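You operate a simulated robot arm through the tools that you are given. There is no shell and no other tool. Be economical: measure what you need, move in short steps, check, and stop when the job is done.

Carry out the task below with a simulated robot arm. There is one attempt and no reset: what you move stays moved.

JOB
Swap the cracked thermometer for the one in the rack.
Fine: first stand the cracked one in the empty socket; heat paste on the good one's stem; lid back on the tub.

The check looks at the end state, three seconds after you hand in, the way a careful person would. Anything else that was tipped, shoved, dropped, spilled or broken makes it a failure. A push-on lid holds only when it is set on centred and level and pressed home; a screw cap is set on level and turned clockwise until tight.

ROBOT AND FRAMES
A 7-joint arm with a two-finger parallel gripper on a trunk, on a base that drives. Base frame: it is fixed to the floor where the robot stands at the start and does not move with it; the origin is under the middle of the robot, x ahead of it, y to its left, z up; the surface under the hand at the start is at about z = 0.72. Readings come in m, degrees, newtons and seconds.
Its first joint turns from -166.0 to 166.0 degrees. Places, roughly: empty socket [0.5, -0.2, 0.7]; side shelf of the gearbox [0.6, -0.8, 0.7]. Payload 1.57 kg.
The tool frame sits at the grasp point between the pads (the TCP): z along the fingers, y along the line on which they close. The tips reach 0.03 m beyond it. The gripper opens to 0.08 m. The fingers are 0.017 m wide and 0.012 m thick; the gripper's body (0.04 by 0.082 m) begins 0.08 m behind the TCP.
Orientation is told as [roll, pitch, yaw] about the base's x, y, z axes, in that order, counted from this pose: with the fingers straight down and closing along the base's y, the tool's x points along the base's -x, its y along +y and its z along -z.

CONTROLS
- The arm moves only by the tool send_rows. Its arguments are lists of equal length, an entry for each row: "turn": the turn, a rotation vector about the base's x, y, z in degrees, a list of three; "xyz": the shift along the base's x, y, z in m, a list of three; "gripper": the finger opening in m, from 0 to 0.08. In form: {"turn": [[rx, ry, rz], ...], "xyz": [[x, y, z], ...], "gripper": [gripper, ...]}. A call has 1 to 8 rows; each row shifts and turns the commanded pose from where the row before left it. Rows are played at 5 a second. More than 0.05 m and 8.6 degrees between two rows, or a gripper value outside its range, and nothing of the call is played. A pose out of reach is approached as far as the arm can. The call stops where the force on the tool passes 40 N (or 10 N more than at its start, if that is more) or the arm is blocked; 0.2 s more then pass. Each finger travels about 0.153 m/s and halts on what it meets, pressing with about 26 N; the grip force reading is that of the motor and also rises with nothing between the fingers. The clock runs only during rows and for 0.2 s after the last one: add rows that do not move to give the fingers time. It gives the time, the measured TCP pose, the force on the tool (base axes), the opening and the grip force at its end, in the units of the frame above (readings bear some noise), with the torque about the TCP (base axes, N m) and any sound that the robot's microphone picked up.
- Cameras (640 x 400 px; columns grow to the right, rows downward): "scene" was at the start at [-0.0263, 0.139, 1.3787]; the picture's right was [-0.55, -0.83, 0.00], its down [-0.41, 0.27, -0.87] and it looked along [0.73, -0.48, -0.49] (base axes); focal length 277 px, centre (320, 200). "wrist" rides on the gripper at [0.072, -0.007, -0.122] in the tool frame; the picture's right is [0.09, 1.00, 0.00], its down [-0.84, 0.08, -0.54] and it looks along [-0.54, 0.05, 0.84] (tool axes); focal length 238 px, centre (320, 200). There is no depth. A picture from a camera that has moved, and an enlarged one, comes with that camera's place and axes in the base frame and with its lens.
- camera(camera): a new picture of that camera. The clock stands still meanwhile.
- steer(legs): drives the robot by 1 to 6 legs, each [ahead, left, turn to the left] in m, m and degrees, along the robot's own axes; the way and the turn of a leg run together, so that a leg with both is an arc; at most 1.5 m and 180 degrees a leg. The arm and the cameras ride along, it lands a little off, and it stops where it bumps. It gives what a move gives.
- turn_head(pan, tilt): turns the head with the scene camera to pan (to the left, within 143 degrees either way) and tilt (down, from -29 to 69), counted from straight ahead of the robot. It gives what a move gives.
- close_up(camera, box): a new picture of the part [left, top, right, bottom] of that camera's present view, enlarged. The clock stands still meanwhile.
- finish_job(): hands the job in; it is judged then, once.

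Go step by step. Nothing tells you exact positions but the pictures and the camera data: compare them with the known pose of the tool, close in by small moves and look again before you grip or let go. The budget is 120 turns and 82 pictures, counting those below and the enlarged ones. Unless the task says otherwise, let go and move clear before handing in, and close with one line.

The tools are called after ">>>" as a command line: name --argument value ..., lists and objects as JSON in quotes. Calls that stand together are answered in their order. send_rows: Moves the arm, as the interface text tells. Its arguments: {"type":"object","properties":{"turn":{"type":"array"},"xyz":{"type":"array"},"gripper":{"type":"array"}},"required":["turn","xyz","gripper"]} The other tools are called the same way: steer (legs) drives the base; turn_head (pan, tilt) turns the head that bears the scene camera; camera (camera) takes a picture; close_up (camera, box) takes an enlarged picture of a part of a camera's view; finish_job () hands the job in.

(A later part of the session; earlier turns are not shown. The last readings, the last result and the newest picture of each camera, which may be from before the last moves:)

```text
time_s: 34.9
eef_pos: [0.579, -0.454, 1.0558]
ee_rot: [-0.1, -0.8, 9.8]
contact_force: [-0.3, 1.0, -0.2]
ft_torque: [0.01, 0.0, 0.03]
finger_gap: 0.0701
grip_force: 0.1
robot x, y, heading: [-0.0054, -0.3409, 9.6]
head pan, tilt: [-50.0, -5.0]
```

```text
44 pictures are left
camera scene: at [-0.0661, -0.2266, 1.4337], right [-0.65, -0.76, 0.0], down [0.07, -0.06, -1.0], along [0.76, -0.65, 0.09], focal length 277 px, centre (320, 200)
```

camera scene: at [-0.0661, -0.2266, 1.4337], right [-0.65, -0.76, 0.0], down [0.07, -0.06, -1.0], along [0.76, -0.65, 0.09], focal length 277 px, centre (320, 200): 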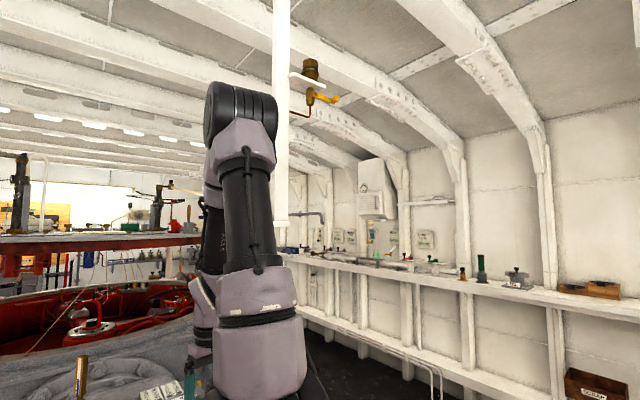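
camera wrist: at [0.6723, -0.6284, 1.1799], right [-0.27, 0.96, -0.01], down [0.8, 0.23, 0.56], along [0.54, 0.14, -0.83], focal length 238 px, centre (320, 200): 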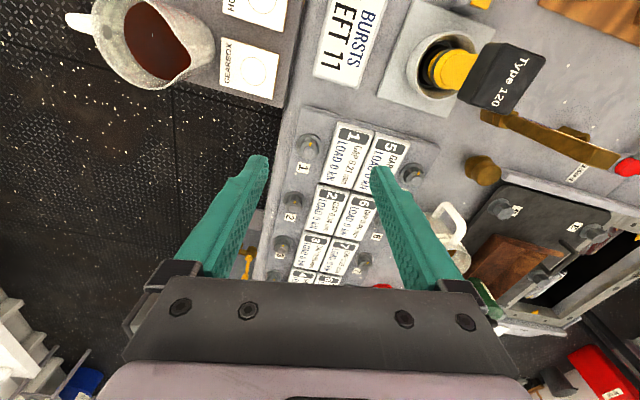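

Arm is free of the post. Backing the base up and squaring the heading.

>>> steer --legs '[[-0.15, 0, 0], [0, 0, -9.5]]'

>>> camera --camera "scene"

>>> camera --camera "wrist"

```text
time_s: 36.9
eef_pos: [0.4042, -0.5756, 1.0562]
ee_rot: [-0.2, -0.7, 0.2]
contact_force: [0.2, -0.8, 0.3]
ft_torque: [-0.01, -0.01, -0.03]
finger_gap: 0.0702
grip_force: 0.0
robot x, y, heading: [-0.1461, -0.3638, 0.0]
head pan, tilt: [-50.0, -5.0]
```

```text
43 pictures are left
camera scene: at [-0.1937, -0.2423, 1.4337], right [-0.77, -0.64, 0.0], down [0.06, -0.07, -1.0], along [0.64, -0.77, 0.09], focal length 277 px, centre (320, 200)
```

scene: 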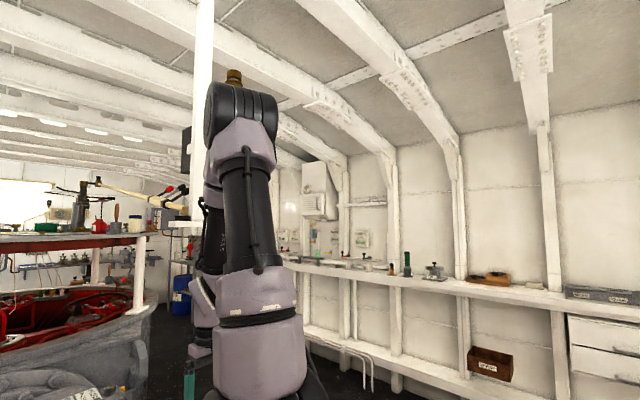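

```text
42 pictures are left
camera wrist: at [0.3321, -0.5814, 1.1766], right [-0.1, 1.0, 0.0], down [0.83, 0.08, 0.55], along [0.55, 0.05, -0.83], focal length 238 px, centre (320, 200)
```

wrist: 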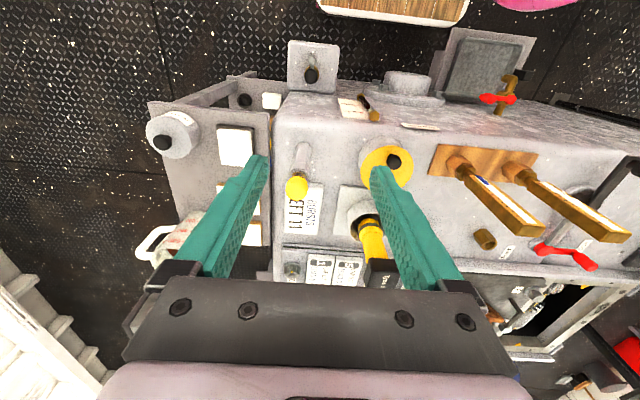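

The knob of the tub's lid is at about (0.493,-0.822,0.806). Moving the hand over toward it, staying behind the post.

>>> send_rows --turn '[[0.1, 0.3, 0], [0.1, 0.4, 0], [0, 0, 0], [0, 0, 0], [0, 0, 0]]' --xyz '[[0, -0.04, -0.01], [0.01, -0.04, -0.01], [0.02, -0.04, -0.01], [0.02, -0.04, -0.01], [0, 0, 0]]' --gripper '[0.07, 0.07, 0.07, 0.07, 0.07]'

>>> close_up --camera "wrist" --box '[160, 40, 400, 240]'

>>> turn_head --pan -35 --tilt 35

>>> camera --camera "scene"

```text
time_s: 38.1
eef_pos: [0.4544, -0.7364, 1.0166]
ee_rot: [0.1, 0.0, 0.3]
contact_force: [0.1, 0.5, 1.0]
ft_torque: [-0.02, -0.01, -0.01]
finger_gap: 0.0698
grip_force: 0.0
robot x, y, heading: [-0.1496, -0.369, -0.2]
head pan, tilt: [-50.0, -5.0]
```

```text
2.00 times, centred on (280, 140) of wrist
camera zoom: at [0.3838, -0.7419, 1.137], right [-0.1, 1.0, 0.0], down [0.84, 0.08, 0.54], along [0.54, 0.05, -0.84], focal length 477 px, centre (400, 320)
```

zoom: 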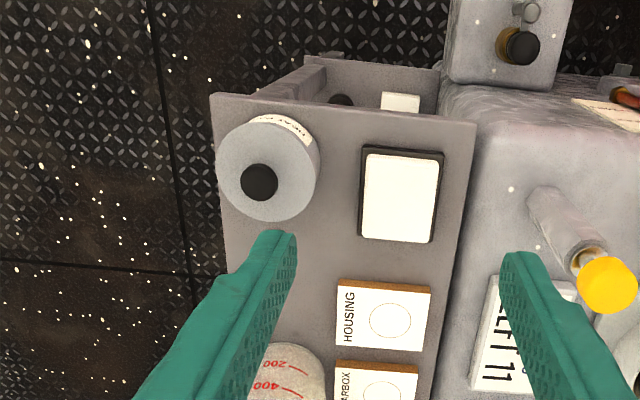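

```text
time_s: 39.2
eef_pos: [0.454, -0.7355, 1.0151]
ee_rot: [0.1, 0.0, 0.2]
contact_force: [-1.3, 0.2, 0.3]
ft_torque: [-0.02, -0.02, 0.0]
finger_gap: 0.0699
grip_force: 0.0
robot x, y, heading: [-0.1533, -0.3638, -0.3]
head pan, tilt: [-35.0, 35.0]
```

```text
40 pictures are left
camera scene: at [-0.1777, -0.2259, 1.3699], right [-0.58, -0.82, 0.0], down [-0.47, 0.33, -0.82], along [0.67, -0.47, -0.57], focal length 277 px, centre (320, 200)
```

scene: 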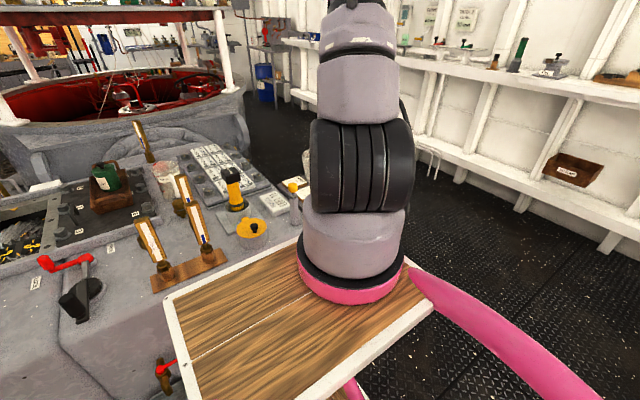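

Reading the labels of the grey tub and the green tub on the gearbox to be sure which is heat paste.

>>> close_up --camera "wrist" --box '[220, 90, 300, 160]'

>>> close_up --camera "scene" --box '[80, 150, 140, 200]'

```text
5.71 times, centred on (260, 125) of wrist
camera zoom: at [0.3837, -0.7416, 1.1371], right [-0.1, 1.0, 0.0], down [0.84, 0.08, 0.54], along [0.54, 0.05, -0.84], focal length 1362 px, centre (663, 629)
```

zoom: 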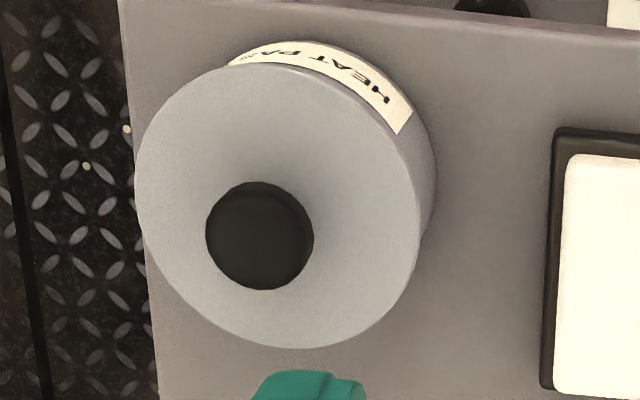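

```text
8.00 times, centred on (110, 175) of scene
camera zoom: at [-0.1777, -0.2259, 1.3699], right [-0.58, -0.82, 0.0], down [-0.47, 0.33, -0.82], along [0.67, -0.47, -0.57], focal length 2212 px, centre (2000, 400)
```

zoom: 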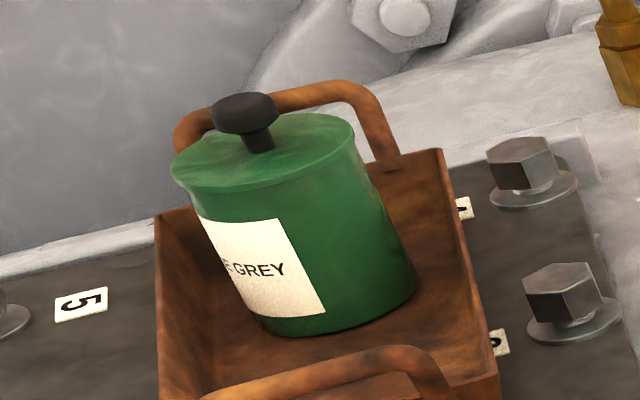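

The grey tub is HEAT PASTE; its lid's knob is at about (0.493,-0.832). Moving above it.

>>> send_rows --turn '[[0, 0, -0.2], [0, 0, 0], [0, 0, 0], [0, 0, 0], [0, 0, 0]]' --xyz '[[0.019, -0.036, 0], [0.02, -0.04, -0.02], [0, -0.02, -0.04], [0, 0, -0.045], [0, 0, 0]]' --gripper '[0.07, 0.07, 0.07, 0.07, 0.07]'

>>> close_up --camera "wrist" --box '[220, 80, 420, 230]'

```text
time_s: 40.4
eef_pos: [0.4935, -0.8314, 0.9116]
ee_rot: [0.0, 0.1, 0.0]
contact_force: [-0.1, -0.1, 0.6]
ft_torque: [0.0, 0.0, -0.01]
finger_gap: 0.0699
grip_force: 0.0
robot x, y, heading: [-0.1473, -0.3637, -0.2]
head pan, tilt: [-35.0, 35.0]
```

```text
2.67 times, centred on (320, 155) of wrist
camera zoom: at [0.424, -0.8373, 1.0328], right [-0.09, 1.0, 0.0], down [0.84, 0.08, 0.54], along [0.54, 0.05, -0.84], focal length 636 px, centre (320, 320)
```

zoom: 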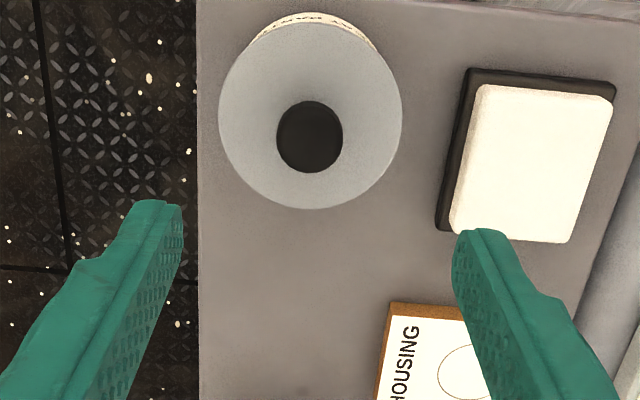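

Refined: knob centre (0.495,-0.835), top z≈0.793, lid z≈0.772. Descending with tips to just above the lid.

>>> send_rows --turn '[[0, 0, 0], [0, 0, 0], [0, 0, 0], [0, 0, 0], [0, 0, 0], [0, 0, 0]]' --xyz '[[0.002, -0.003, -0.03], [0, 0, -0.03], [0, 0, -0.025], [0, 0, -0.012], [0, 0, -0.006], [0, 0, 0]]' --gripper '[0.06, 0.06, 0.06, 0.06, 0.06, 0.06]'

>>> camera --camera "wrist"

```text
time_s: 41.8
eef_pos: [0.4962, -0.835, 0.8076]
ee_rot: [0.1, 0.1, 0.1]
contact_force: [-0.1, 0.1, -0.2]
ft_torque: [0.0, -0.02, 0.01]
finger_gap: 0.0599
grip_force: 0.0
robot x, y, heading: [-0.147, -0.3643, -0.3]
head pan, tilt: [-35.0, 35.0]
```

```text
36 pictures are left
camera wrist: at [0.4253, -0.8402, 0.9291], right [-0.09, 1.0, 0.0], down [0.84, 0.08, 0.54], along [0.54, 0.05, -0.84], focal length 238 px, centre (320, 200)
```

wrist: 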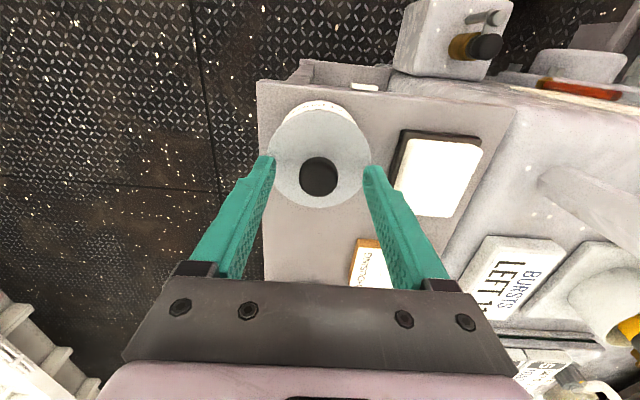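

Centred. Closing on the knob.

>>> send_rows --turn '[[0, 0, 0], [0, 0, 0], [0, 0, 0], [0, 0, 0]]' --xyz '[[0.001, 0, -0.002], [0, 0, 0], [0, 0, 0], [0, 0, 0]]' --gripper '[0.04, 0.02, 0.01, 0.01]'

```text
time_s: 42.8
eef_pos: [0.4968, -0.834, 0.805]
ee_rot: [0.1, 0.0, 0.0]
contact_force: [0.1, 0.7, -0.2]
ft_torque: [0.01, 0.01, 0.05]
finger_gap: 0.0245
grip_force: 26.1
robot x, y, heading: [-0.1506, -0.3657, -0.3]
head pan, tilt: [-35.0, 35.0]
heard: snap
```

The knob is held (0.0245 m); a "snap" was heard. Lifting slowly and looking.

>>> send_rows --turn '[[0, 0, 0], [0, 0, 0], [0, 0, 0], [0, 0, 0], [0, 0, 0]]' --xyz '[[0, 0, 0.01], [0, 0, 0.015], [0, 0, 0.025], [0, 0, 0.03], [0, 0, 0]]' --gripper '[0.01, 0.01, 0.01, 0.01, 0.01]'

>>> camera --camera "wrist"

```text
time_s: 44.0
eef_pos: [0.4953, -0.8347, 0.8857]
ee_rot: [0.1, 0.2, -0.2]
contact_force: [-0.7, -1.0, -0.4]
ft_torque: [0.0, -0.04, -0.01]
finger_gap: 0.0243
grip_force: 25.9
robot x, y, heading: [-0.1518, -0.364, -0.2]
head pan, tilt: [-35.0, 35.0]
```

```text
35 pictures are left
camera wrist: at [0.4256, -0.8406, 1.0076], right [-0.09, 1.0, 0.0], down [0.84, 0.08, 0.54], along [0.54, 0.05, -0.84], focal length 238 px, centre (320, 200)
```

wrist: 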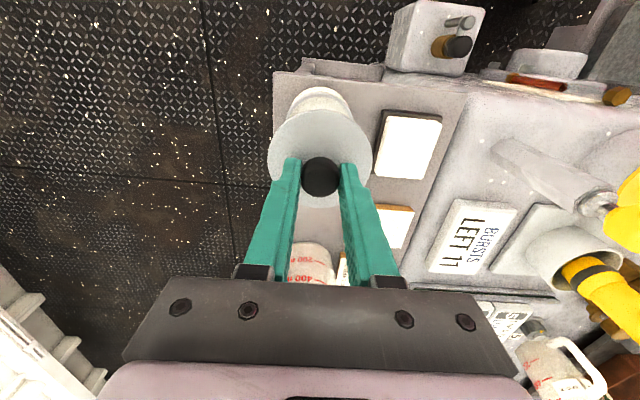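

The lid came off cleanly. I'll lay it on the free shelf area beyond the tub, at about (0.60,-0.832).

>>> send_rows --turn '[[0, 0, 0], [0, 0, 0], [0, 0, 0], [0, 0, 0], [0, 0, 0]]' --xyz '[[0.035, 0, 0], [0.035, 0, 0], [0.035, 0.002, 0], [0, 0, -0.04], [0, 0, 0]]' --gripper '[0.01, 0.01, 0.01, 0.01, 0.01]'

>>> camera --camera "wrist"

```text
time_s: 45.2
eef_pos: [0.6003, -0.8324, 0.846]
ee_rot: [0.0, -0.1, 0.0]
contact_force: [-0.5, -0.9, 0.5]
ft_torque: [0.01, 0.0, -0.02]
finger_gap: 0.0244
grip_force: 25.6
robot x, y, heading: [-0.1506, -0.3649, -0.2]
head pan, tilt: [-35.0, 35.0]
```

```text
34 pictures are left
camera wrist: at [0.5303, -0.8385, 0.9679], right [-0.09, 1.0, 0.0], down [0.84, 0.08, 0.54], along [0.54, 0.05, -0.84], focal length 238 px, centre (320, 200)
```

wrist: 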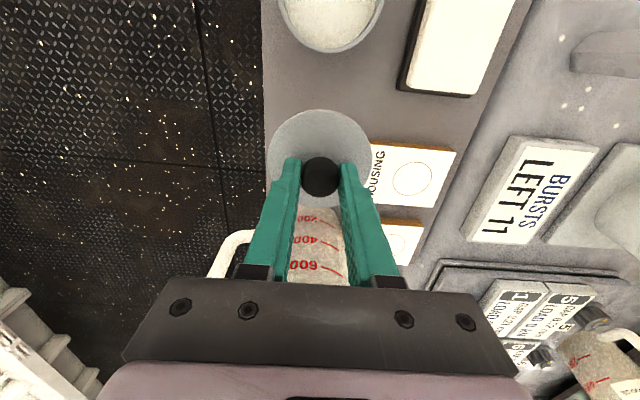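

Space is clear. Lowering toward the shelf.

>>> send_rows --turn '[[0, 0, 0], [0, 0, 0], [0, 0, 0], [0, 0, 0], [0, 0, 0]]' --xyz '[[0, 0, -0.025], [0, 0, -0.02], [0, 0, -0.01], [0, 0, -0.005], [0, 0, 0]]' --gripper '[0.01, 0.01, 0.01, 0.01, 0.01]'

>>> send_rows --turn '[[0, 0, 0], [0, 0, 0], [0, 0, 0]]' --xyz '[[0, 0, -0.004], [0, 0, -0.004], [0, 0, 0]]' --gripper '[0.01, 0.01, 0.01]'

```text
time_s: 46.4
eef_pos: [0.6007, -0.8322, 0.7862]
ee_rot: [0.1, 0.0, 0.0]
contact_force: [0.3, -0.1, -0.7]
ft_torque: [0.03, 0.02, 0.01]
finger_gap: 0.0241
grip_force: 26.3
robot x, y, heading: [-0.1468, -0.3647, -0.3]
head pan, tilt: [-35.0, 35.0]
```

```text
time_s: 47.2
eef_pos: [0.601, -0.8321, 0.7776]
ee_rot: [0.1, -0.1, 0.0]
contact_force: [-0.3, -0.1, -0.9]
ft_torque: [0.0, 0.03, 0.0]
finger_gap: 0.024
grip_force: 26.1
robot x, y, heading: [-0.1484, -0.3621, -0.1]
head pan, tilt: [-35.0, 35.0]
```

>>> send_rows --turn '[[0, 0, 0], [0, 0, 0], [0, 0, 0]]' --xyz '[[0, 0, -0.004], [0, 0, -0.004], [0, 0, 0]]' --gripper '[0.01, 0.01, 0.01]'

>>> close_up --camera "wrist" --box '[240, 80, 400, 220]'

```text
time_s: 48.0
eef_pos: [0.6001, -0.8322, 0.7703]
ee_rot: [-0.1, -0.1, -0.1]
contact_force: [-0.1, 0.5, -0.8]
ft_torque: [-0.06, 0.04, 0.02]
finger_gap: 0.0244
grip_force: 26.0
robot x, y, heading: [-0.1468, -0.3666, -0.2]
head pan, tilt: [-35.0, 35.0]
```

```text
2.86 times, centred on (320, 150) of wrist
camera zoom: at [0.5303, -0.8388, 0.8916], right [-0.09, 1.0, 0.0], down [0.84, 0.08, 0.54], along [0.54, 0.05, -0.84], focal length 681 px, centre (320, 343)
```

zoom: 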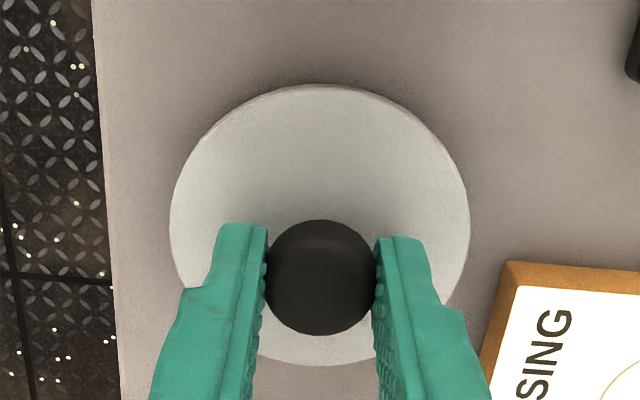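

Contact shadow is tightening; a few more millimetres.

>>> send_rows --turn '[[0, 0, 0], [0, 0, 0], [0, 0, 0]]' --xyz '[[0, 0, -0.003], [0, 0, -0.003], [0, 0, 0]]' --gripper '[0.01, 0.01, 0.01]'

>>> send_rows --turn '[[0, 0, 0], [0, 0, 0], [0, 0, 0]]' --xyz '[[0, 0, -0.002], [0, 0, -0.002], [0, 0, 0]]' --gripper '[0.01, 0.01, 0.01]'

```text
time_s: 48.8
eef_pos: [0.6009, -0.8316, 0.7661]
ee_rot: [0.0, -0.1, 0.0]
contact_force: [-5.9, 4.0, 26.1]
ft_torque: [0.11, 0.24, 0.03]
finger_gap: 0.0245
grip_force: 26.1
robot x, y, heading: [-0.1484, -0.3668, 0.0]
head pan, tilt: [-35.0, 35.0]
```

```text
time_s: 49.6
eef_pos: [0.6027, -0.8321, 0.7634]
ee_rot: [-0.2, -0.2, 0.0]
contact_force: [0.7, -1.7, 38.4]
ft_torque: [-0.02, -0.09, -0.03]
finger_gap: 0.0242
grip_force: 26.0
robot x, y, heading: [-0.1475, -0.3658, -0.2]
head pan, tilt: [-35.0, 35.0]
```

The lid is on the shelf (contact at z≈0.767). Easing, releasing and rising.

>>> send_rows --turn '[[0, 0, 0], [0, 0, 0], [0, 0, 0], [0, 0, 0], [0, 0, 0], [0, 0, 0], [0, 0, 0], [0, 0, 0]]' --xyz '[[0, 0, 0.004], [0, 0, 0], [0, 0, 0], [0, 0, 0.03], [0, 0, 0.04], [0, 0, 0.04], [0, 0, 0.04], [-0.03, 0.03, 0.02]]' --gripper '[0.01, 0.035, 0.05, 0.05, 0.05, 0.05, 0.05, 0.06]'

>>> camera --camera "wrist"

```text
time_s: 51.4
eef_pos: [0.5714, -0.803, 0.9338]
ee_rot: [0.2, 0.0, -0.1]
contact_force: [0.1, 0.1, -1.0]
ft_torque: [0.04, -0.01, -0.01]
finger_gap: 0.0599
grip_force: 0.0
robot x, y, heading: [-0.1481, -0.3621, -0.1]
head pan, tilt: [-35.0, 35.0]
```

```text
32 pictures are left
camera wrist: at [0.5009, -0.8079, 1.0549], right [-0.09, 1.0, 0.0], down [0.84, 0.08, 0.54], along [0.54, 0.05, -0.84], focal length 238 px, centre (320, 200)
```

wrist: 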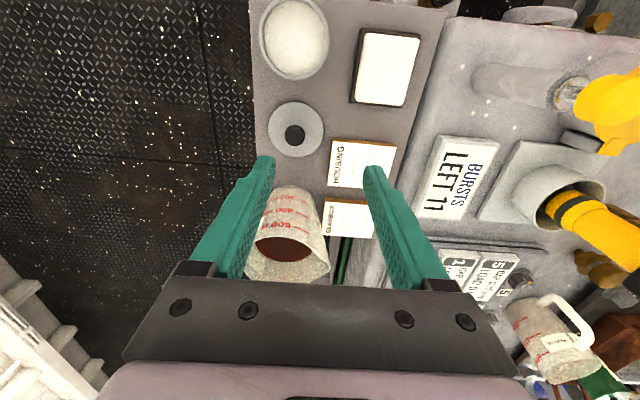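

Paste tub is open. Now retracting and swinging left to the good thermometer in the rack, keeping short and low past the post.

>>> send_rows --turn '[[0, 0, 0], [0, 0, 0], [0, 0, 0], [0, 0, 0], [0, 0, 0], [0, 0, 0], [0, 0, 0], [0, 0, 0]]' --xyz '[[-0.04, 0.02, 0.02], [-0.04, 0.02, 0.02], [-0.04, 0.02, 0.02], [0, 0.045, 0], [0, 0.045, 0], [0, 0.045, 0], [0, 0.045, 0], [0, 0.045, 0]]' --gripper '[0.07, 0.07, 0.07, 0.07, 0.07, 0.07, 0.07, 0.07]'

>>> send_rows --turn '[[0, 0, 0], [0, 0, 0], [0, 0, 0], [0, 0, 0], [0, 0, 0], [0, 0, 0]]' --xyz '[[0, 0.045, 0], [0, 0.045, 0], [0, 0.045, 0], [0.01, 0.045, 0], [0.03, 0.03, 0], [0, 0, 0]]' --gripper '[0.07, 0.07, 0.07, 0.07, 0.07, 0.07]'

>>> camera --camera "wrist"

```text
time_s: 53.2
eef_pos: [0.4506, -0.5175, 0.9934]
ee_rot: [0.2, 0.1, -0.1]
contact_force: [-0.1, 0.3, 1.1]
ft_torque: [0.08, 0.0, -0.03]
finger_gap: 0.0698
grip_force: 0.0
robot x, y, heading: [-0.1499, -0.3666, -0.4]
head pan, tilt: [-35.0, 35.0]
```

```text
time_s: 54.6
eef_pos: [0.4932, -0.3088, 0.9936]
ee_rot: [-0.1, 0.0, 0.0]
contact_force: [0.1, 0.9, 1.3]
ft_torque: [0.01, 0.0, 0.01]
finger_gap: 0.0702
grip_force: 0.0
robot x, y, heading: [-0.1458, -0.3659, -0.1]
head pan, tilt: [-35.0, 35.0]
```

```text
31 pictures are left
camera wrist: at [0.4218, -0.3141, 1.115], right [-0.09, 1.0, 0.0], down [0.84, 0.08, 0.54], along [0.54, 0.05, -0.84], focal length 238 px, centre (320, 200)
```

wrist: 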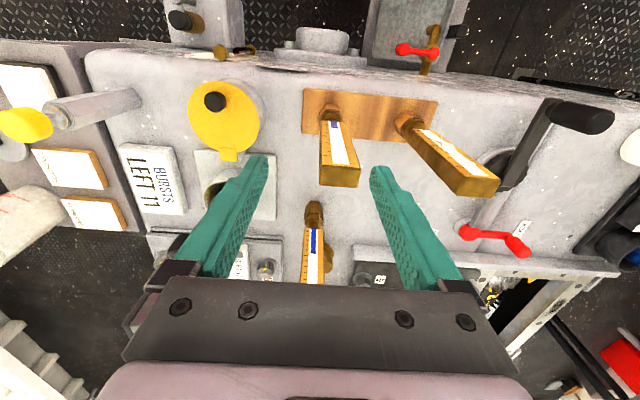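

The good thermometer's top is near (0.511,-0.289). Enlarging for precision.

>>> close_up --camera "wrist" --box '[290, 90, 390, 200]'

```text
3.64 times, centred on (340, 145) of wrist
camera zoom: at [0.4218, -0.3141, 1.115], right [-0.09, 1.0, 0.0], down [0.84, 0.08, 0.54], along [0.54, 0.05, -0.84], focal length 867 px, centre (247, 400)
```

zoom: 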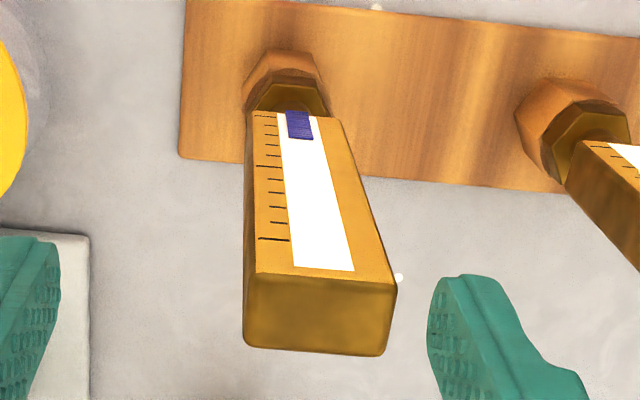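

Target is (0.512,-0.289). Shifting over it and descending.

>>> send_rows --turn '[[0, 0, 0], [0, 0, 0], [0, 0, 0], [0, 0, 0], [0, 0, 0]]' --xyz '[[0.019, 0.02, 0], [0, 0, 0], [0, 0, -0.035], [0, 0, -0.035], [0, 0, 0]]' --gripper '[0.07, 0.07, 0.07, 0.07, 0.07]'

>>> camera --camera "wrist"

```text
time_s: 55.8
eef_pos: [0.5107, -0.2886, 0.9244]
ee_rot: [0.0, 0.0, 0.1]
contact_force: [0.2, -0.5, 0.3]
ft_torque: [0.0, -0.04, 0.0]
finger_gap: 0.0701
grip_force: 0.0
robot x, y, heading: [-0.149, -0.3644, -0.4]
head pan, tilt: [-35.0, 35.0]
```

```text
29 pictures are left
camera wrist: at [0.4398, -0.2944, 1.0463], right [-0.09, 1.0, 0.0], down [0.84, 0.08, 0.54], along [0.54, 0.05, -0.84], focal length 238 px, centre (320, 200)
```

wrist: 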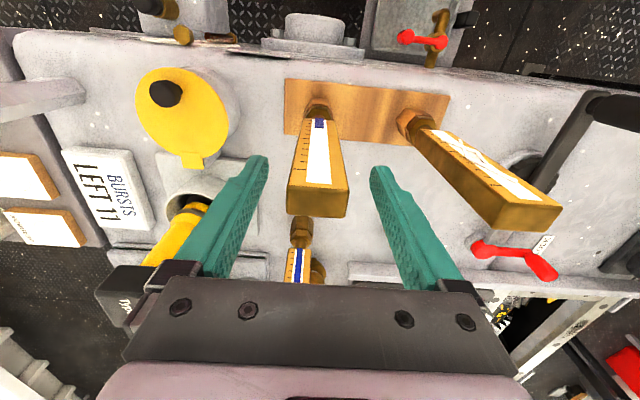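

Centred between the fingers. Down to grip height, close, and lift clear.

>>> send_rows --turn '[[0, 0, 0], [0, 0, 0], [0, 0, 0], [0, 0, 0], [0, 0, 0], [0, 0, 0]]' --xyz '[[0, 0, -0.03], [0, 0, 0], [0, 0, 0], [0, 0, 0], [0, 0, 0], [0, 0, 0]]' --gripper '[0.07, 0.07, 0.045, 0.025, 0.02, 0.02]'

>>> send_rows --turn '[[0, 0, 0], [0, 0, 0], [0, 0, 0], [0, 0, 0], [0, 0, 0], [0, 0, 0]]' --xyz '[[0, 0, 0.01], [0, 0, 0.02], [0, 0, 0.03], [0, 0, 0.03], [0, 0, 0.02], [0, 0, 0]]' --gripper '[0.02, 0.02, 0.02, 0.02, 0.02, 0.02]'

>>> camera --camera "wrist"

```text
time_s: 57.2
eef_pos: [0.5098, -0.2889, 0.8946]
ee_rot: [0.0, 0.0, 0.0]
contact_force: [1.2, -0.3, 0.5]
ft_torque: [-0.28, -0.16, 0.01]
finger_gap: 0.0342
grip_force: 26.3
robot x, y, heading: [-0.1505, -0.3628, -0.1]
head pan, tilt: [-35.0, 35.0]
```

```text
time_s: 58.6
eef_pos: [0.5097, -0.2876, 1.0041]
ee_rot: [0.1, 0.1, 0.0]
contact_force: [0.5, -1.0, -2.7]
ft_torque: [0.02, -0.01, 0.0]
finger_gap: 0.0339
grip_force: 26.0
robot x, y, heading: [-0.1503, -0.3642, -0.4]
head pan, tilt: [-35.0, 35.0]
```

```text
28 pictures are left
camera wrist: at [0.439, -0.2936, 1.1258], right [-0.09, 1.0, 0.0], down [0.84, 0.08, 0.54], along [0.54, 0.05, -0.84], focal length 238 px, centre (320, 200)
```

wrist: 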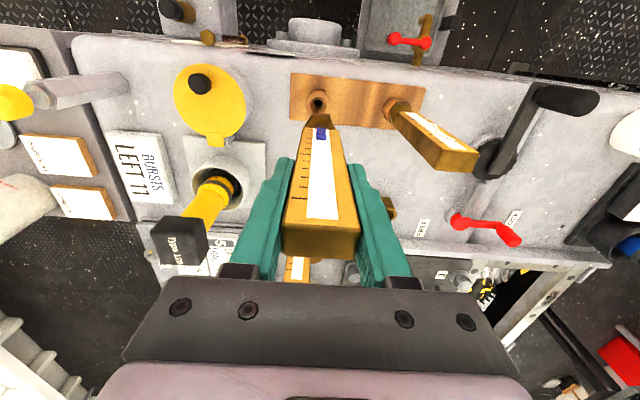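

The good one is out of the rack. Carrying it right along x≈0.44 (clear of the yellow-capped stud) toward the tub.

>>> send_rows --turn '[[0, 0, 0], [0, 0, 0], [0, 0, 0], [0, 0, 0], [0, 0, 0], [0, 0, 0], [0, 0, 0], [0, 0, 0]]' --xyz '[[-0.02, 0, 0.015], [-0.02, 0, 0.015], [-0.025, -0.01, 0.01], [0, -0.045, 0], [0, -0.045, 0], [0, -0.045, 0], [0, -0.045, 0], [0, -0.045, 0]]' --gripper '[0.02, 0.02, 0.02, 0.02, 0.02, 0.02, 0.02, 0.02]'

>>> send_rows --turn '[[0, 0, 0], [0, 0, 0], [0, 0, 0], [0, 0, 0], [0, 0, 0], [0, 0, 0], [0, 0, 0], [0, 0, 0]]' --xyz '[[0, -0.045, 0], [0, -0.045, 0], [0, -0.045, 0], [0, -0.045, 0], [0.01, -0.045, 0], [0.02, -0.045, 0], [0, -0.04, 0], [0, 0, 0]]' --gripper '[0.02, 0.02, 0.02, 0.02, 0.02, 0.02, 0.02, 0.02]'

>>> close_up --camera "wrist" --box '[220, 20, 420, 200]'

```text
time_s: 60.4
eef_pos: [0.446, -0.5231, 1.045]
ee_rot: [0.0, 0.0, 0.1]
contact_force: [-1.1, 0.6, -2.4]
ft_torque: [-0.04, 0.01, 0.01]
finger_gap: 0.034
grip_force: 25.9
robot x, y, heading: [-0.1485, -0.3637, -0.3]
head pan, tilt: [-35.0, 35.0]
```

```text
time_s: 62.2
eef_pos: [0.4752, -0.8323, 1.0429]
ee_rot: [0.1, 0.0, 0.1]
contact_force: [-0.5, 1.1, -2.7]
ft_torque: [0.0, 0.01, 0.01]
finger_gap: 0.0339
grip_force: 25.9
robot x, y, heading: [-0.1472, -0.3672, -0.3]
head pan, tilt: [-35.0, 35.0]
```

```text
2.22 times, centred on (320, 110) of wrist
camera zoom: at [0.405, -0.8388, 1.1652], right [-0.09, 1.0, 0.0], down [0.84, 0.08, 0.54], along [0.54, 0.05, -0.84], focal length 530 px, centre (320, 400)
```

zoom: 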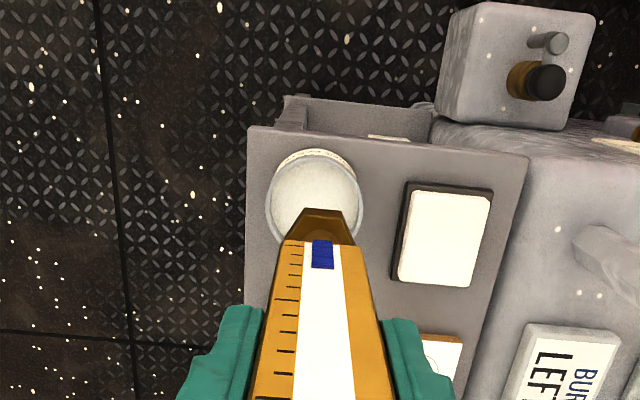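

Tub centre is (0.492,-0.835). Centring the stem over it and lowering into the opening in stages.

>>> send_rows --turn '[[0, 0, 0], [0, 0, 0], [0, 0, 0], [0, 0, 0], [0, 0, 0], [0, 0, 0]]' --xyz '[[0.017, -0.003, 0], [0, 0, -0.04], [0, 0, -0.04], [0, 0, -0.03], [0, 0, -0.01], [0, 0, 0]]' --gripper '[0.02, 0.02, 0.02, 0.02, 0.02, 0.02]'

>>> close_up --camera "wrist" --box '[240, 40, 400, 180]'

```text
time_s: 63.6
eef_pos: [0.4916, -0.8352, 0.9238]
ee_rot: [0.0, 0.1, 0.1]
contact_force: [0.7, 0.4, -2.9]
ft_torque: [0.01, 0.03, -0.01]
finger_gap: 0.0337
grip_force: 25.9
robot x, y, heading: [-0.1472, -0.3692, -0.3]
head pan, tilt: [-35.0, 35.0]
```

```text
2.86 times, centred on (320, 110) of wrist
camera zoom: at [0.4219, -0.8412, 1.0449], right [-0.09, 1.0, 0.0], down [0.84, 0.08, 0.54], along [0.54, 0.05, -0.84], focal length 681 px, centre (320, 457)
```

zoom: 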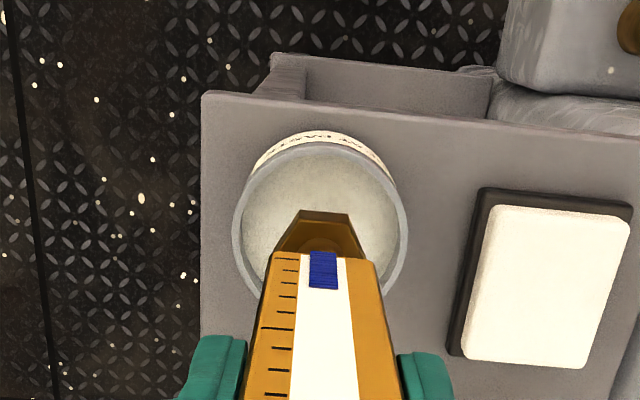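

Well centred. Lowering into the paste.

>>> send_rows --turn '[[0, 0, 0], [0, 0, 0], [0, 0, 0], [0, 0, 0]]' --xyz '[[0, 0, -0.006], [0, 0, -0.006], [0, 0, -0.005], [0, 0, 0]]' --gripper '[0.02, 0.02, 0.02, 0.02]'

>>> close_up --camera "wrist" --box '[260, 60, 380, 160]'

```text
time_s: 64.6
eef_pos: [0.4932, -0.8344, 0.9086]
ee_rot: [0.1, -0.1, 0.0]
contact_force: [1.9, 2.5, 17.1]
ft_torque: [0.49, -0.38, -0.02]
finger_gap: 0.0339
grip_force: 25.9
robot x, y, heading: [-0.1475, -0.3618, -0.4]
head pan, tilt: [-35.0, 35.0]
```

```text
4.00 times, centred on (320, 110) of wrist
camera zoom: at [0.4219, -0.8413, 1.0291], right [-0.09, 1.0, 0.0], down [0.84, 0.08, 0.54], along [0.54, 0.05, -0.84], focal length 953 px, centre (320, 560)
```

zoom: 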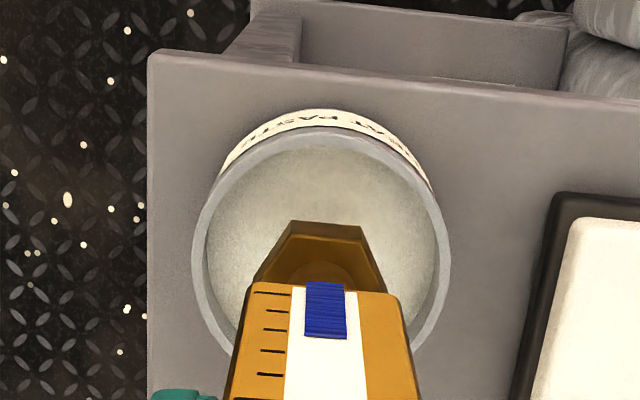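

Contact with the paste at 17 N; I hold a moment there, then lift out and carry it left for inspection.

>>> send_rows --turn '[[0, 0, 0], [0, 0, 0], [0, 0, 0], [0, 0, 0], [0, 0, 0], [0, 0, 0], [0, 0, 0], [0, 0, 0]]' --xyz '[[0, 0, 0.001], [0, 0, 0], [0, 0, 0], [0, 0, 0.015], [0, 0, 0.03], [0, 0, 0.045], [0, 0, 0.045], [0, 0, 0]]' --gripper '[0.02, 0.02, 0.02, 0.02, 0.02, 0.02, 0.02, 0.02]'

>>> send_rows --turn '[[0, 0, 0], [0, 0, 0], [0, 0, 0], [0, 0, 0], [0, 0, 0], [0, 0, 0], [0, 0, 0], [0, 0, 0]]' --xyz '[[-0.015, 0.04, 0], [-0.015, 0.04, 0], [-0.015, 0.04, 0], [0, 0.045, 0], [0, 0.045, 0], [0, 0.045, 0], [0, 0.045, 0], [0, 0.045, 0]]' --gripper '[0.02, 0.02, 0.02, 0.02, 0.02, 0.02, 0.02, 0.02]'

>>> send_rows --turn '[[0, 0, 0], [0, 0, 0], [0, 0, 0], [0, 0, 0], [0, 0, 0], [0, 0, 0], [0, 0, 0]]' --xyz '[[0, 0.045, 0], [0, 0.045, 0], [0, 0.045, 0], [0, 0.03, 0], [0.04, 0.0, 0], [0.03, 0, 0], [0, 0, 0]]' --gripper '[0.02, 0.02, 0.02, 0.02, 0.02, 0.02, 0.02]'

>>> turn_head --pan -10 --tilt 35

>>> camera --camera "scene"

```text
time_s: 66.4
eef_pos: [0.4932, -0.8339, 1.044]
ee_rot: [0.1, 0.1, 0.0]
contact_force: [-0.1, 0.5, -1.3]
ft_torque: [0.01, -0.03, -0.05]
finger_gap: 0.0338
grip_force: 26.4
robot x, y, heading: [-0.1502, -0.3647, -0.2]
head pan, tilt: [-35.0, 35.0]
```

```text
time_s: 68.2
eef_pos: [0.4476, -0.4904, 1.0431]
ee_rot: [0.1, 0.0, -0.2]
contact_force: [-0.8, 0.2, -2.8]
ft_torque: [0.04, 0.01, -0.02]
finger_gap: 0.0337
grip_force: 25.4
robot x, y, heading: [-0.1471, -0.367, -0.1]
head pan, tilt: [-35.0, 35.0]
```

```text
time_s: 69.8
eef_pos: [0.5166, -0.3262, 1.0438]
ee_rot: [0.1, 0.0, 0.0]
contact_force: [0.6, 0.1, -3.4]
ft_torque: [0.0, -0.03, -0.02]
finger_gap: 0.0339
grip_force: 26.0
robot x, y, heading: [-0.1467, -0.3622, -0.3]
head pan, tilt: [-35.0, 35.0]
```

```text
time_s: 70.7
eef_pos: [0.5171, -0.3257, 1.0425]
ee_rot: [0.0, -0.1, 0.0]
contact_force: [-0.3, -0.1, -2.9]
ft_torque: [0.0, 0.01, -0.03]
finger_gap: 0.0337
grip_force: 25.9
robot x, y, heading: [-0.1491, -0.367, -0.3]
head pan, tilt: [-10.0, 35.0]
```

```text
24 pictures are left
camera scene: at [-0.1629, -0.1906, 1.3698], right [-0.18, -0.98, 0.0], down [-0.56, 0.1, -0.82], along [0.81, -0.15, -0.57], focal length 277 px, centre (320, 200)
```

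scene: 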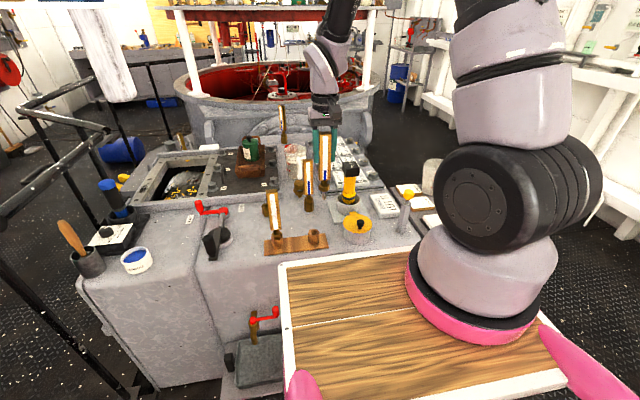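

>>> close_up --camera "scene" --box '[280, 120, 360, 220]'

```text
4.00 times, centred on (320, 170) of scene
camera zoom: at [-0.1629, -0.1906, 1.3698], right [-0.18, -0.98, 0.0], down [-0.56, 0.1, -0.82], along [0.81, -0.15, -0.57], focal length 1106 px, centre (320, 320)
```

zoom: 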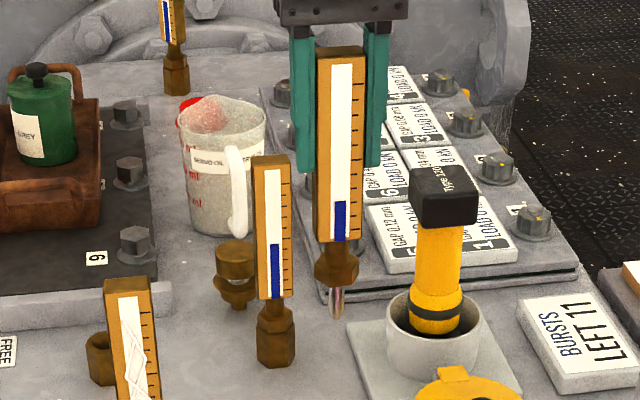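

Zooming on the stem to see paste.

>>> close_up --camera "scene" --box '[312, 175, 336, 205]'

```text
13.33 times, centred on (324, 190) of scene
camera zoom: at [-0.1629, -0.1906, 1.3698], right [-0.18, -0.98, 0.0], down [-0.56, 0.1, -0.82], along [0.81, -0.15, -0.57], focal length 3687 px, centre (267, 333)
```

zoom: 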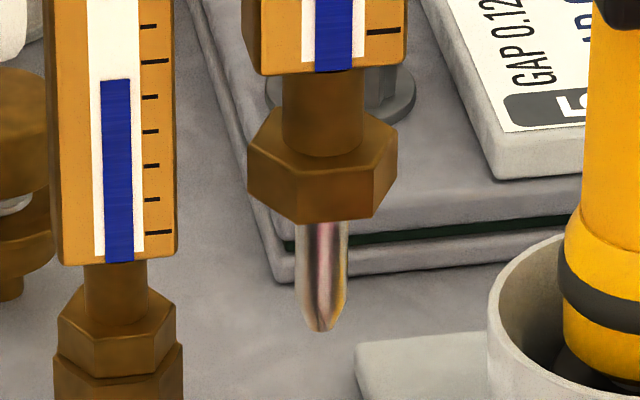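

The stem looks clean or only thinly coated; one much closer look to decide whether to dip again.

>>> close_up --camera "scene" --box '[319, 190, 329, 202]'

```text
16.00 times, centred on (324, 196) of scene
camera zoom: at [-0.1629, -0.1906, 1.3698], right [-0.18, -0.98, 0.0], down [-0.56, 0.1, -0.82], along [0.81, -0.15, -0.57], focal length 4425 px, centre (256, 264)
```

zoom: 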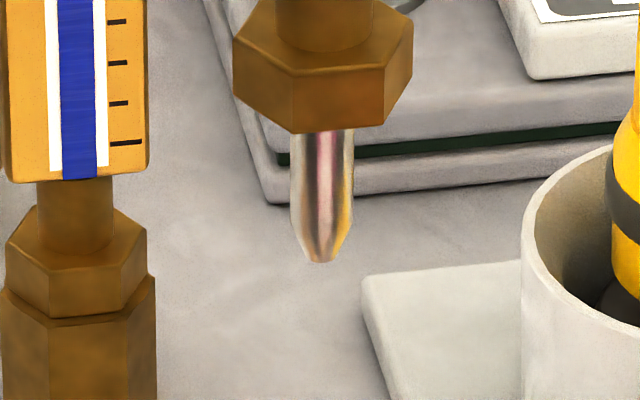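

No paste is visible on the steel stem. I'll go back and dip again, longer, watching whether it sinks under steady pressure.

>>> send_rows --turn '[[0, 0, 0], [0, 0, 0], [0, 0, 0], [0, 0, 0], [0, 0, 0], [0, 0, 0], [0, 0, 0], [0, 0, 0]]' --xyz '[[-0.035, 0, 0], [-0.035, 0, 0], [0, -0.045, 0], [0, -0.045, 0], [0, -0.045, 0], [0, -0.045, 0], [0, -0.045, 0], [0, -0.045, 0]]' --gripper '[0.02, 0.02, 0.02, 0.02, 0.02, 0.02, 0.02, 0.02]'

>>> send_rows --turn '[[0, 0, 0], [0, 0, 0], [0, 0, 0], [0, 0, 0], [0, 0, 0], [0, 0, 0], [0, 0, 0], [0, 0, 0]]' --xyz '[[0, -0.045, 0], [0, -0.045, 0], [0.015, -0.045, 0], [0.015, -0.045, 0], [0.0155, -0.0587, 0], [0, 0, -0.04], [0, 0, -0.04], [0, 0, 0]]' --gripper '[0.02, 0.02, 0.02, 0.02, 0.02, 0.02, 0.02, 0.02]'

```text
time_s: 72.5
eef_pos: [0.4465, -0.5944, 1.0427]
ee_rot: [0.1, 0.1, 0.1]
contact_force: [1.5, 1.7, -1.9]
ft_torque: [-0.06, 0.02, 0.0]
finger_gap: 0.034
grip_force: 25.6
robot x, y, heading: [-0.149, -0.362, -0.2]
head pan, tilt: [-10.0, 35.0]
```

```text
refused: row 5 steps farther than a row can; nothing moved
```

>>> send_rows --turn '[[0, 0, 0], [0, 0, 0], [0, 0, 0], [0, 0, 0], [0, 0, 0], [0, 0, 0], [0, 0, 0], [0, 0, 0]]' --xyz '[[0, -0.048, 0], [0, -0.048, 0], [0.015, -0.047, 0], [0.015, -0.047, 0], [0.0145, -0.047, 0], [0, -0.002, -0.04], [0, 0, -0.04], [0, 0, 0]]' --gripper '[0.02, 0.02, 0.02, 0.02, 0.02, 0.02, 0.02, 0.02]'

>>> close_up --camera "wrist" --box '[260, 40, 380, 140]'

```text
time_s: 74.3
eef_pos: [0.4921, -0.8342, 0.9618]
ee_rot: [0.0, -0.1, 0.0]
contact_force: [0.3, 0.5, -1.9]
ft_torque: [0.02, 0.03, 0.0]
finger_gap: 0.0343
grip_force: 26.1
robot x, y, heading: [-0.1464, -0.3662, -0.3]
head pan, tilt: [-10.0, 35.0]
```

```text
4.00 times, centred on (320, 90) of wrist
camera zoom: at [0.4209, -0.8399, 1.0838], right [-0.09, 1.0, 0.0], down [0.84, 0.08, 0.54], along [0.54, 0.05, -0.84], focal length 953 px, centre (320, 640)
```

zoom: 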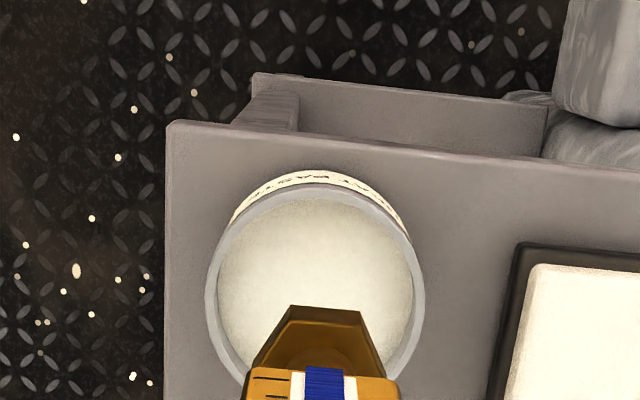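

Lowering to the surface, then pressing gently and holding.

>>> send_rows --turn '[[0, 0, 0], [0, 0, 0], [0, 0, 0], [0, 0, 0], [0, 0, 0], [0, 0, 0], [0, 0, 0]]' --xyz '[[0, 0, -0.03], [0, 0, -0.015], [0, 0, -0.006], [0, 0, -0.003], [0, 0, 0], [0, 0, 0], [0, 0, 0]]' --gripper '[0.02, 0.02, 0.02, 0.02, 0.02, 0.02, 0.02]'

>>> send_rows --turn '[[0, 0, 0], [0, 0, 0], [0, 0, 0], [0, 0, 0], [0, 0, 0], [0, 0, 0], [0, 0, 0]]' --xyz '[[0, 0, 0], [0, 0, 0], [0, 0, 0], [0, 0, 0], [0, 0, 0], [0, 0, 0], [0, 0, 0]]' --gripper '[0.02, 0.02, 0.02, 0.02, 0.02, 0.02, 0.02]'

```text
time_s: 75.9
eef_pos: [0.492, -0.8342, 0.9089]
ee_rot: [0.1, 0.0, 0.0]
contact_force: [-0.5, -0.5, -3.0]
ft_torque: [0.01, 0.05, 0.01]
finger_gap: 0.0342
grip_force: 25.6
robot x, y, heading: [-0.1516, -0.3652, -0.4]
head pan, tilt: [-10.0, 35.0]
```

```text
time_s: 77.5
eef_pos: [0.4913, -0.835, 0.9082]
ee_rot: [0.1, 0.0, 0.0]
contact_force: [0.4, 0.0, -2.6]
ft_torque: [0.03, -0.01, -0.03]
finger_gap: 0.0338
grip_force: 25.6
robot x, y, heading: [-0.1511, -0.3647, -0.2]
head pan, tilt: [-10.0, 35.0]
```

No contact yet here. Continuing down in small steps with holds.

>>> send_rows --turn '[[0, 0, 0], [0, 0, 0], [0, 0, 0], [0, 0, 0]]' --xyz '[[0, 0, -0.002], [0, 0, 0], [0, 0, 0], [0, 0, 0]]' --gripper '[0.02, 0.02, 0.02, 0.02]'

>>> send_rows --turn '[[0, 0, 0], [0, 0, 0], [0, 0, 0], [0, 0, 0]]' --xyz '[[0, 0, -0.002], [0, 0, 0], [0, 0, 0], [0, 0, 0]]' --gripper '[0.02, 0.02, 0.02, 0.02]'

```text
time_s: 78.5
eef_pos: [0.4914, -0.8339, 0.9084]
ee_rot: [0.0, 0.0, 0.0]
contact_force: [-3.5, 2.3, 15.9]
ft_torque: [0.36, 0.42, -0.01]
finger_gap: 0.034
grip_force: 25.8
robot x, y, heading: [-0.1512, -0.3608, -0.3]
head pan, tilt: [-10.0, 35.0]
```

```text
time_s: 79.5
eef_pos: [0.4924, -0.8347, 0.9051]
ee_rot: [-0.1, 0.0, 0.0]
contact_force: [1.8, 1.2, 16.6]
ft_torque: [0.2, -0.38, -0.01]
finger_gap: 0.0341
grip_force: 25.6
robot x, y, heading: [-0.1482, -0.3633, -0.1]
head pan, tilt: [-10.0, 35.0]
```

Force stays at ~16 N while going down: either the paste yields or the thermometer slips in the grip. Checking.

>>> close_up --camera "wrist" --box '[260, 60, 380, 160]'

```text
4.00 times, centred on (320, 110) of wrist
camera zoom: at [0.421, -0.8404, 1.0269], right [-0.09, 1.0, 0.0], down [0.84, 0.08, 0.54], along [0.54, 0.05, -0.84], focal length 953 px, centre (320, 560)
```

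zoom: 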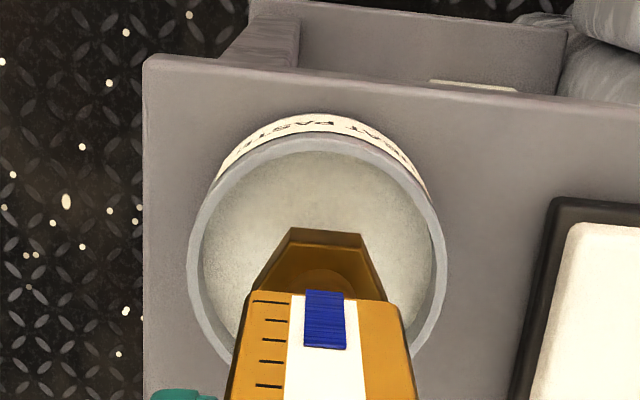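

It slipped ~3 mm in the grip, so the surface is firm; I'll ease off, stir gently inside the tub, then lift and carry left to inspect.

>>> send_rows --turn '[[0, 0, 0], [0, 0, 0], [0, 0, 0], [0, 0, 0], [0, 0, 0], [0, 0, 0], [0, 0, 0], [0, 0, 0]]' --xyz '[[0, 0, 0.0018], [0.005, 0, 0], [-0.005, 0.005, 0], [-0.005, -0.005, 0], [0.005, -0.005, 0], [0, 0.005, 0], [0, 0, 0], [0, 0, 0]]' --gripper '[0.02, 0.02, 0.02, 0.02, 0.02, 0.02, 0.02, 0.02]'

>>> send_rows --turn '[[0, 0, 0], [0, 0, 0], [0, 0, 0], [0, 0, 0], [0, 0, 0], [0, 0, 0], [0, 0, 0]]' --xyz '[[0, 0, 0.01], [0, 0, 0.03], [0, 0, 0.045], [0, 0, 0.049], [-0.015, 0.04, 0], [-0.015, 0.04, 0], [-0.015, 0.04, 0]]' --gripper '[0.02, 0.02, 0.02, 0.02, 0.02, 0.02, 0.02]'

>>> send_rows --turn '[[0, 0, 0], [0, 0, 0], [0, 0, 0], [0, 0, 0], [0, 0, 0], [0, 0, 0], [0, 0, 0], [0, 0, 0]]' --xyz '[[0, 0.048, 0], [0, 0.048, 0], [0, 0.048, 0], [0, 0.048, 0], [0, 0.048, 0], [0, 0.048, 0], [0, 0.048, 0], [0, 0.048, 0]]' --gripper '[0.02, 0.02, 0.02, 0.02, 0.02, 0.02, 0.02, 0.02]'

>>> send_rows --turn '[[0, 0, 0], [0, 0, 0], [0, 0, 0]]' --xyz '[[0.035, 0, 0], [0.035, 0, 0], [0, 0, 0]]' --gripper '[0.02, 0.02, 0.02]'

>>> close_up --camera "scene" --box '[304, 170, 344, 212]'

```text
time_s: 81.3
eef_pos: [0.4906, -0.8339, 0.9066]
ee_rot: [0.1, 0.1, 0.0]
contact_force: [-0.6, -0.3, -2.5]
ft_torque: [0.01, 0.01, 0.0]
finger_gap: 0.0341
grip_force: 26.2
robot x, y, heading: [-0.1509, -0.3662, 0.1]
head pan, tilt: [-10.0, 35.0]
```

```text
time_s: 82.9
eef_pos: [0.4467, -0.7153, 1.0416]
ee_rot: [0.1, 0.1, -0.1]
contact_force: [-0.1, -0.8, -3.1]
ft_torque: [-0.01, 0.02, -0.01]
finger_gap: 0.0337
grip_force: 25.9
robot x, y, heading: [-0.1524, -0.3637, -0.2]
head pan, tilt: [-10.0, 35.0]
```

```text
time_s: 84.7
eef_pos: [0.4448, -0.3313, 1.0413]
ee_rot: [0.2, -0.1, -0.1]
contact_force: [0.6, 0.1, -2.6]
ft_torque: [0.07, 0.0, 0.02]
finger_gap: 0.0338
grip_force: 26.4
robot x, y, heading: [-0.1487, -0.3677, -0.3]
head pan, tilt: [-10.0, 35.0]
```

```text
time_s: 85.5
eef_pos: [0.5167, -0.3323, 1.0401]
ee_rot: [0.0, 0.0, 0.0]
contact_force: [-0.5, 0.3, -2.4]
ft_torque: [-0.03, -0.01, 0.01]
finger_gap: 0.0336
grip_force: 26.2
robot x, y, heading: [-0.1455, -0.3657, 0.0]
head pan, tilt: [-10.0, 35.0]
```

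```text
9.52 times, centred on (324, 191) of scene
camera zoom: at [-0.1631, -0.1905, 1.3698], right [-0.18, -0.98, 0.0], down [-0.56, 0.1, -0.82], along [0.81, -0.14, -0.57], focal length 2634 px, centre (282, 286)
```

zoom: 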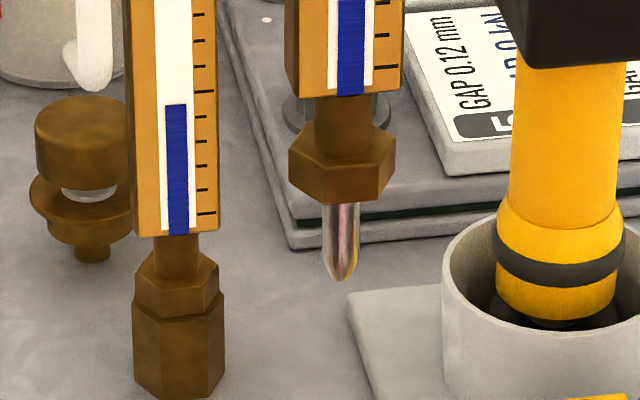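

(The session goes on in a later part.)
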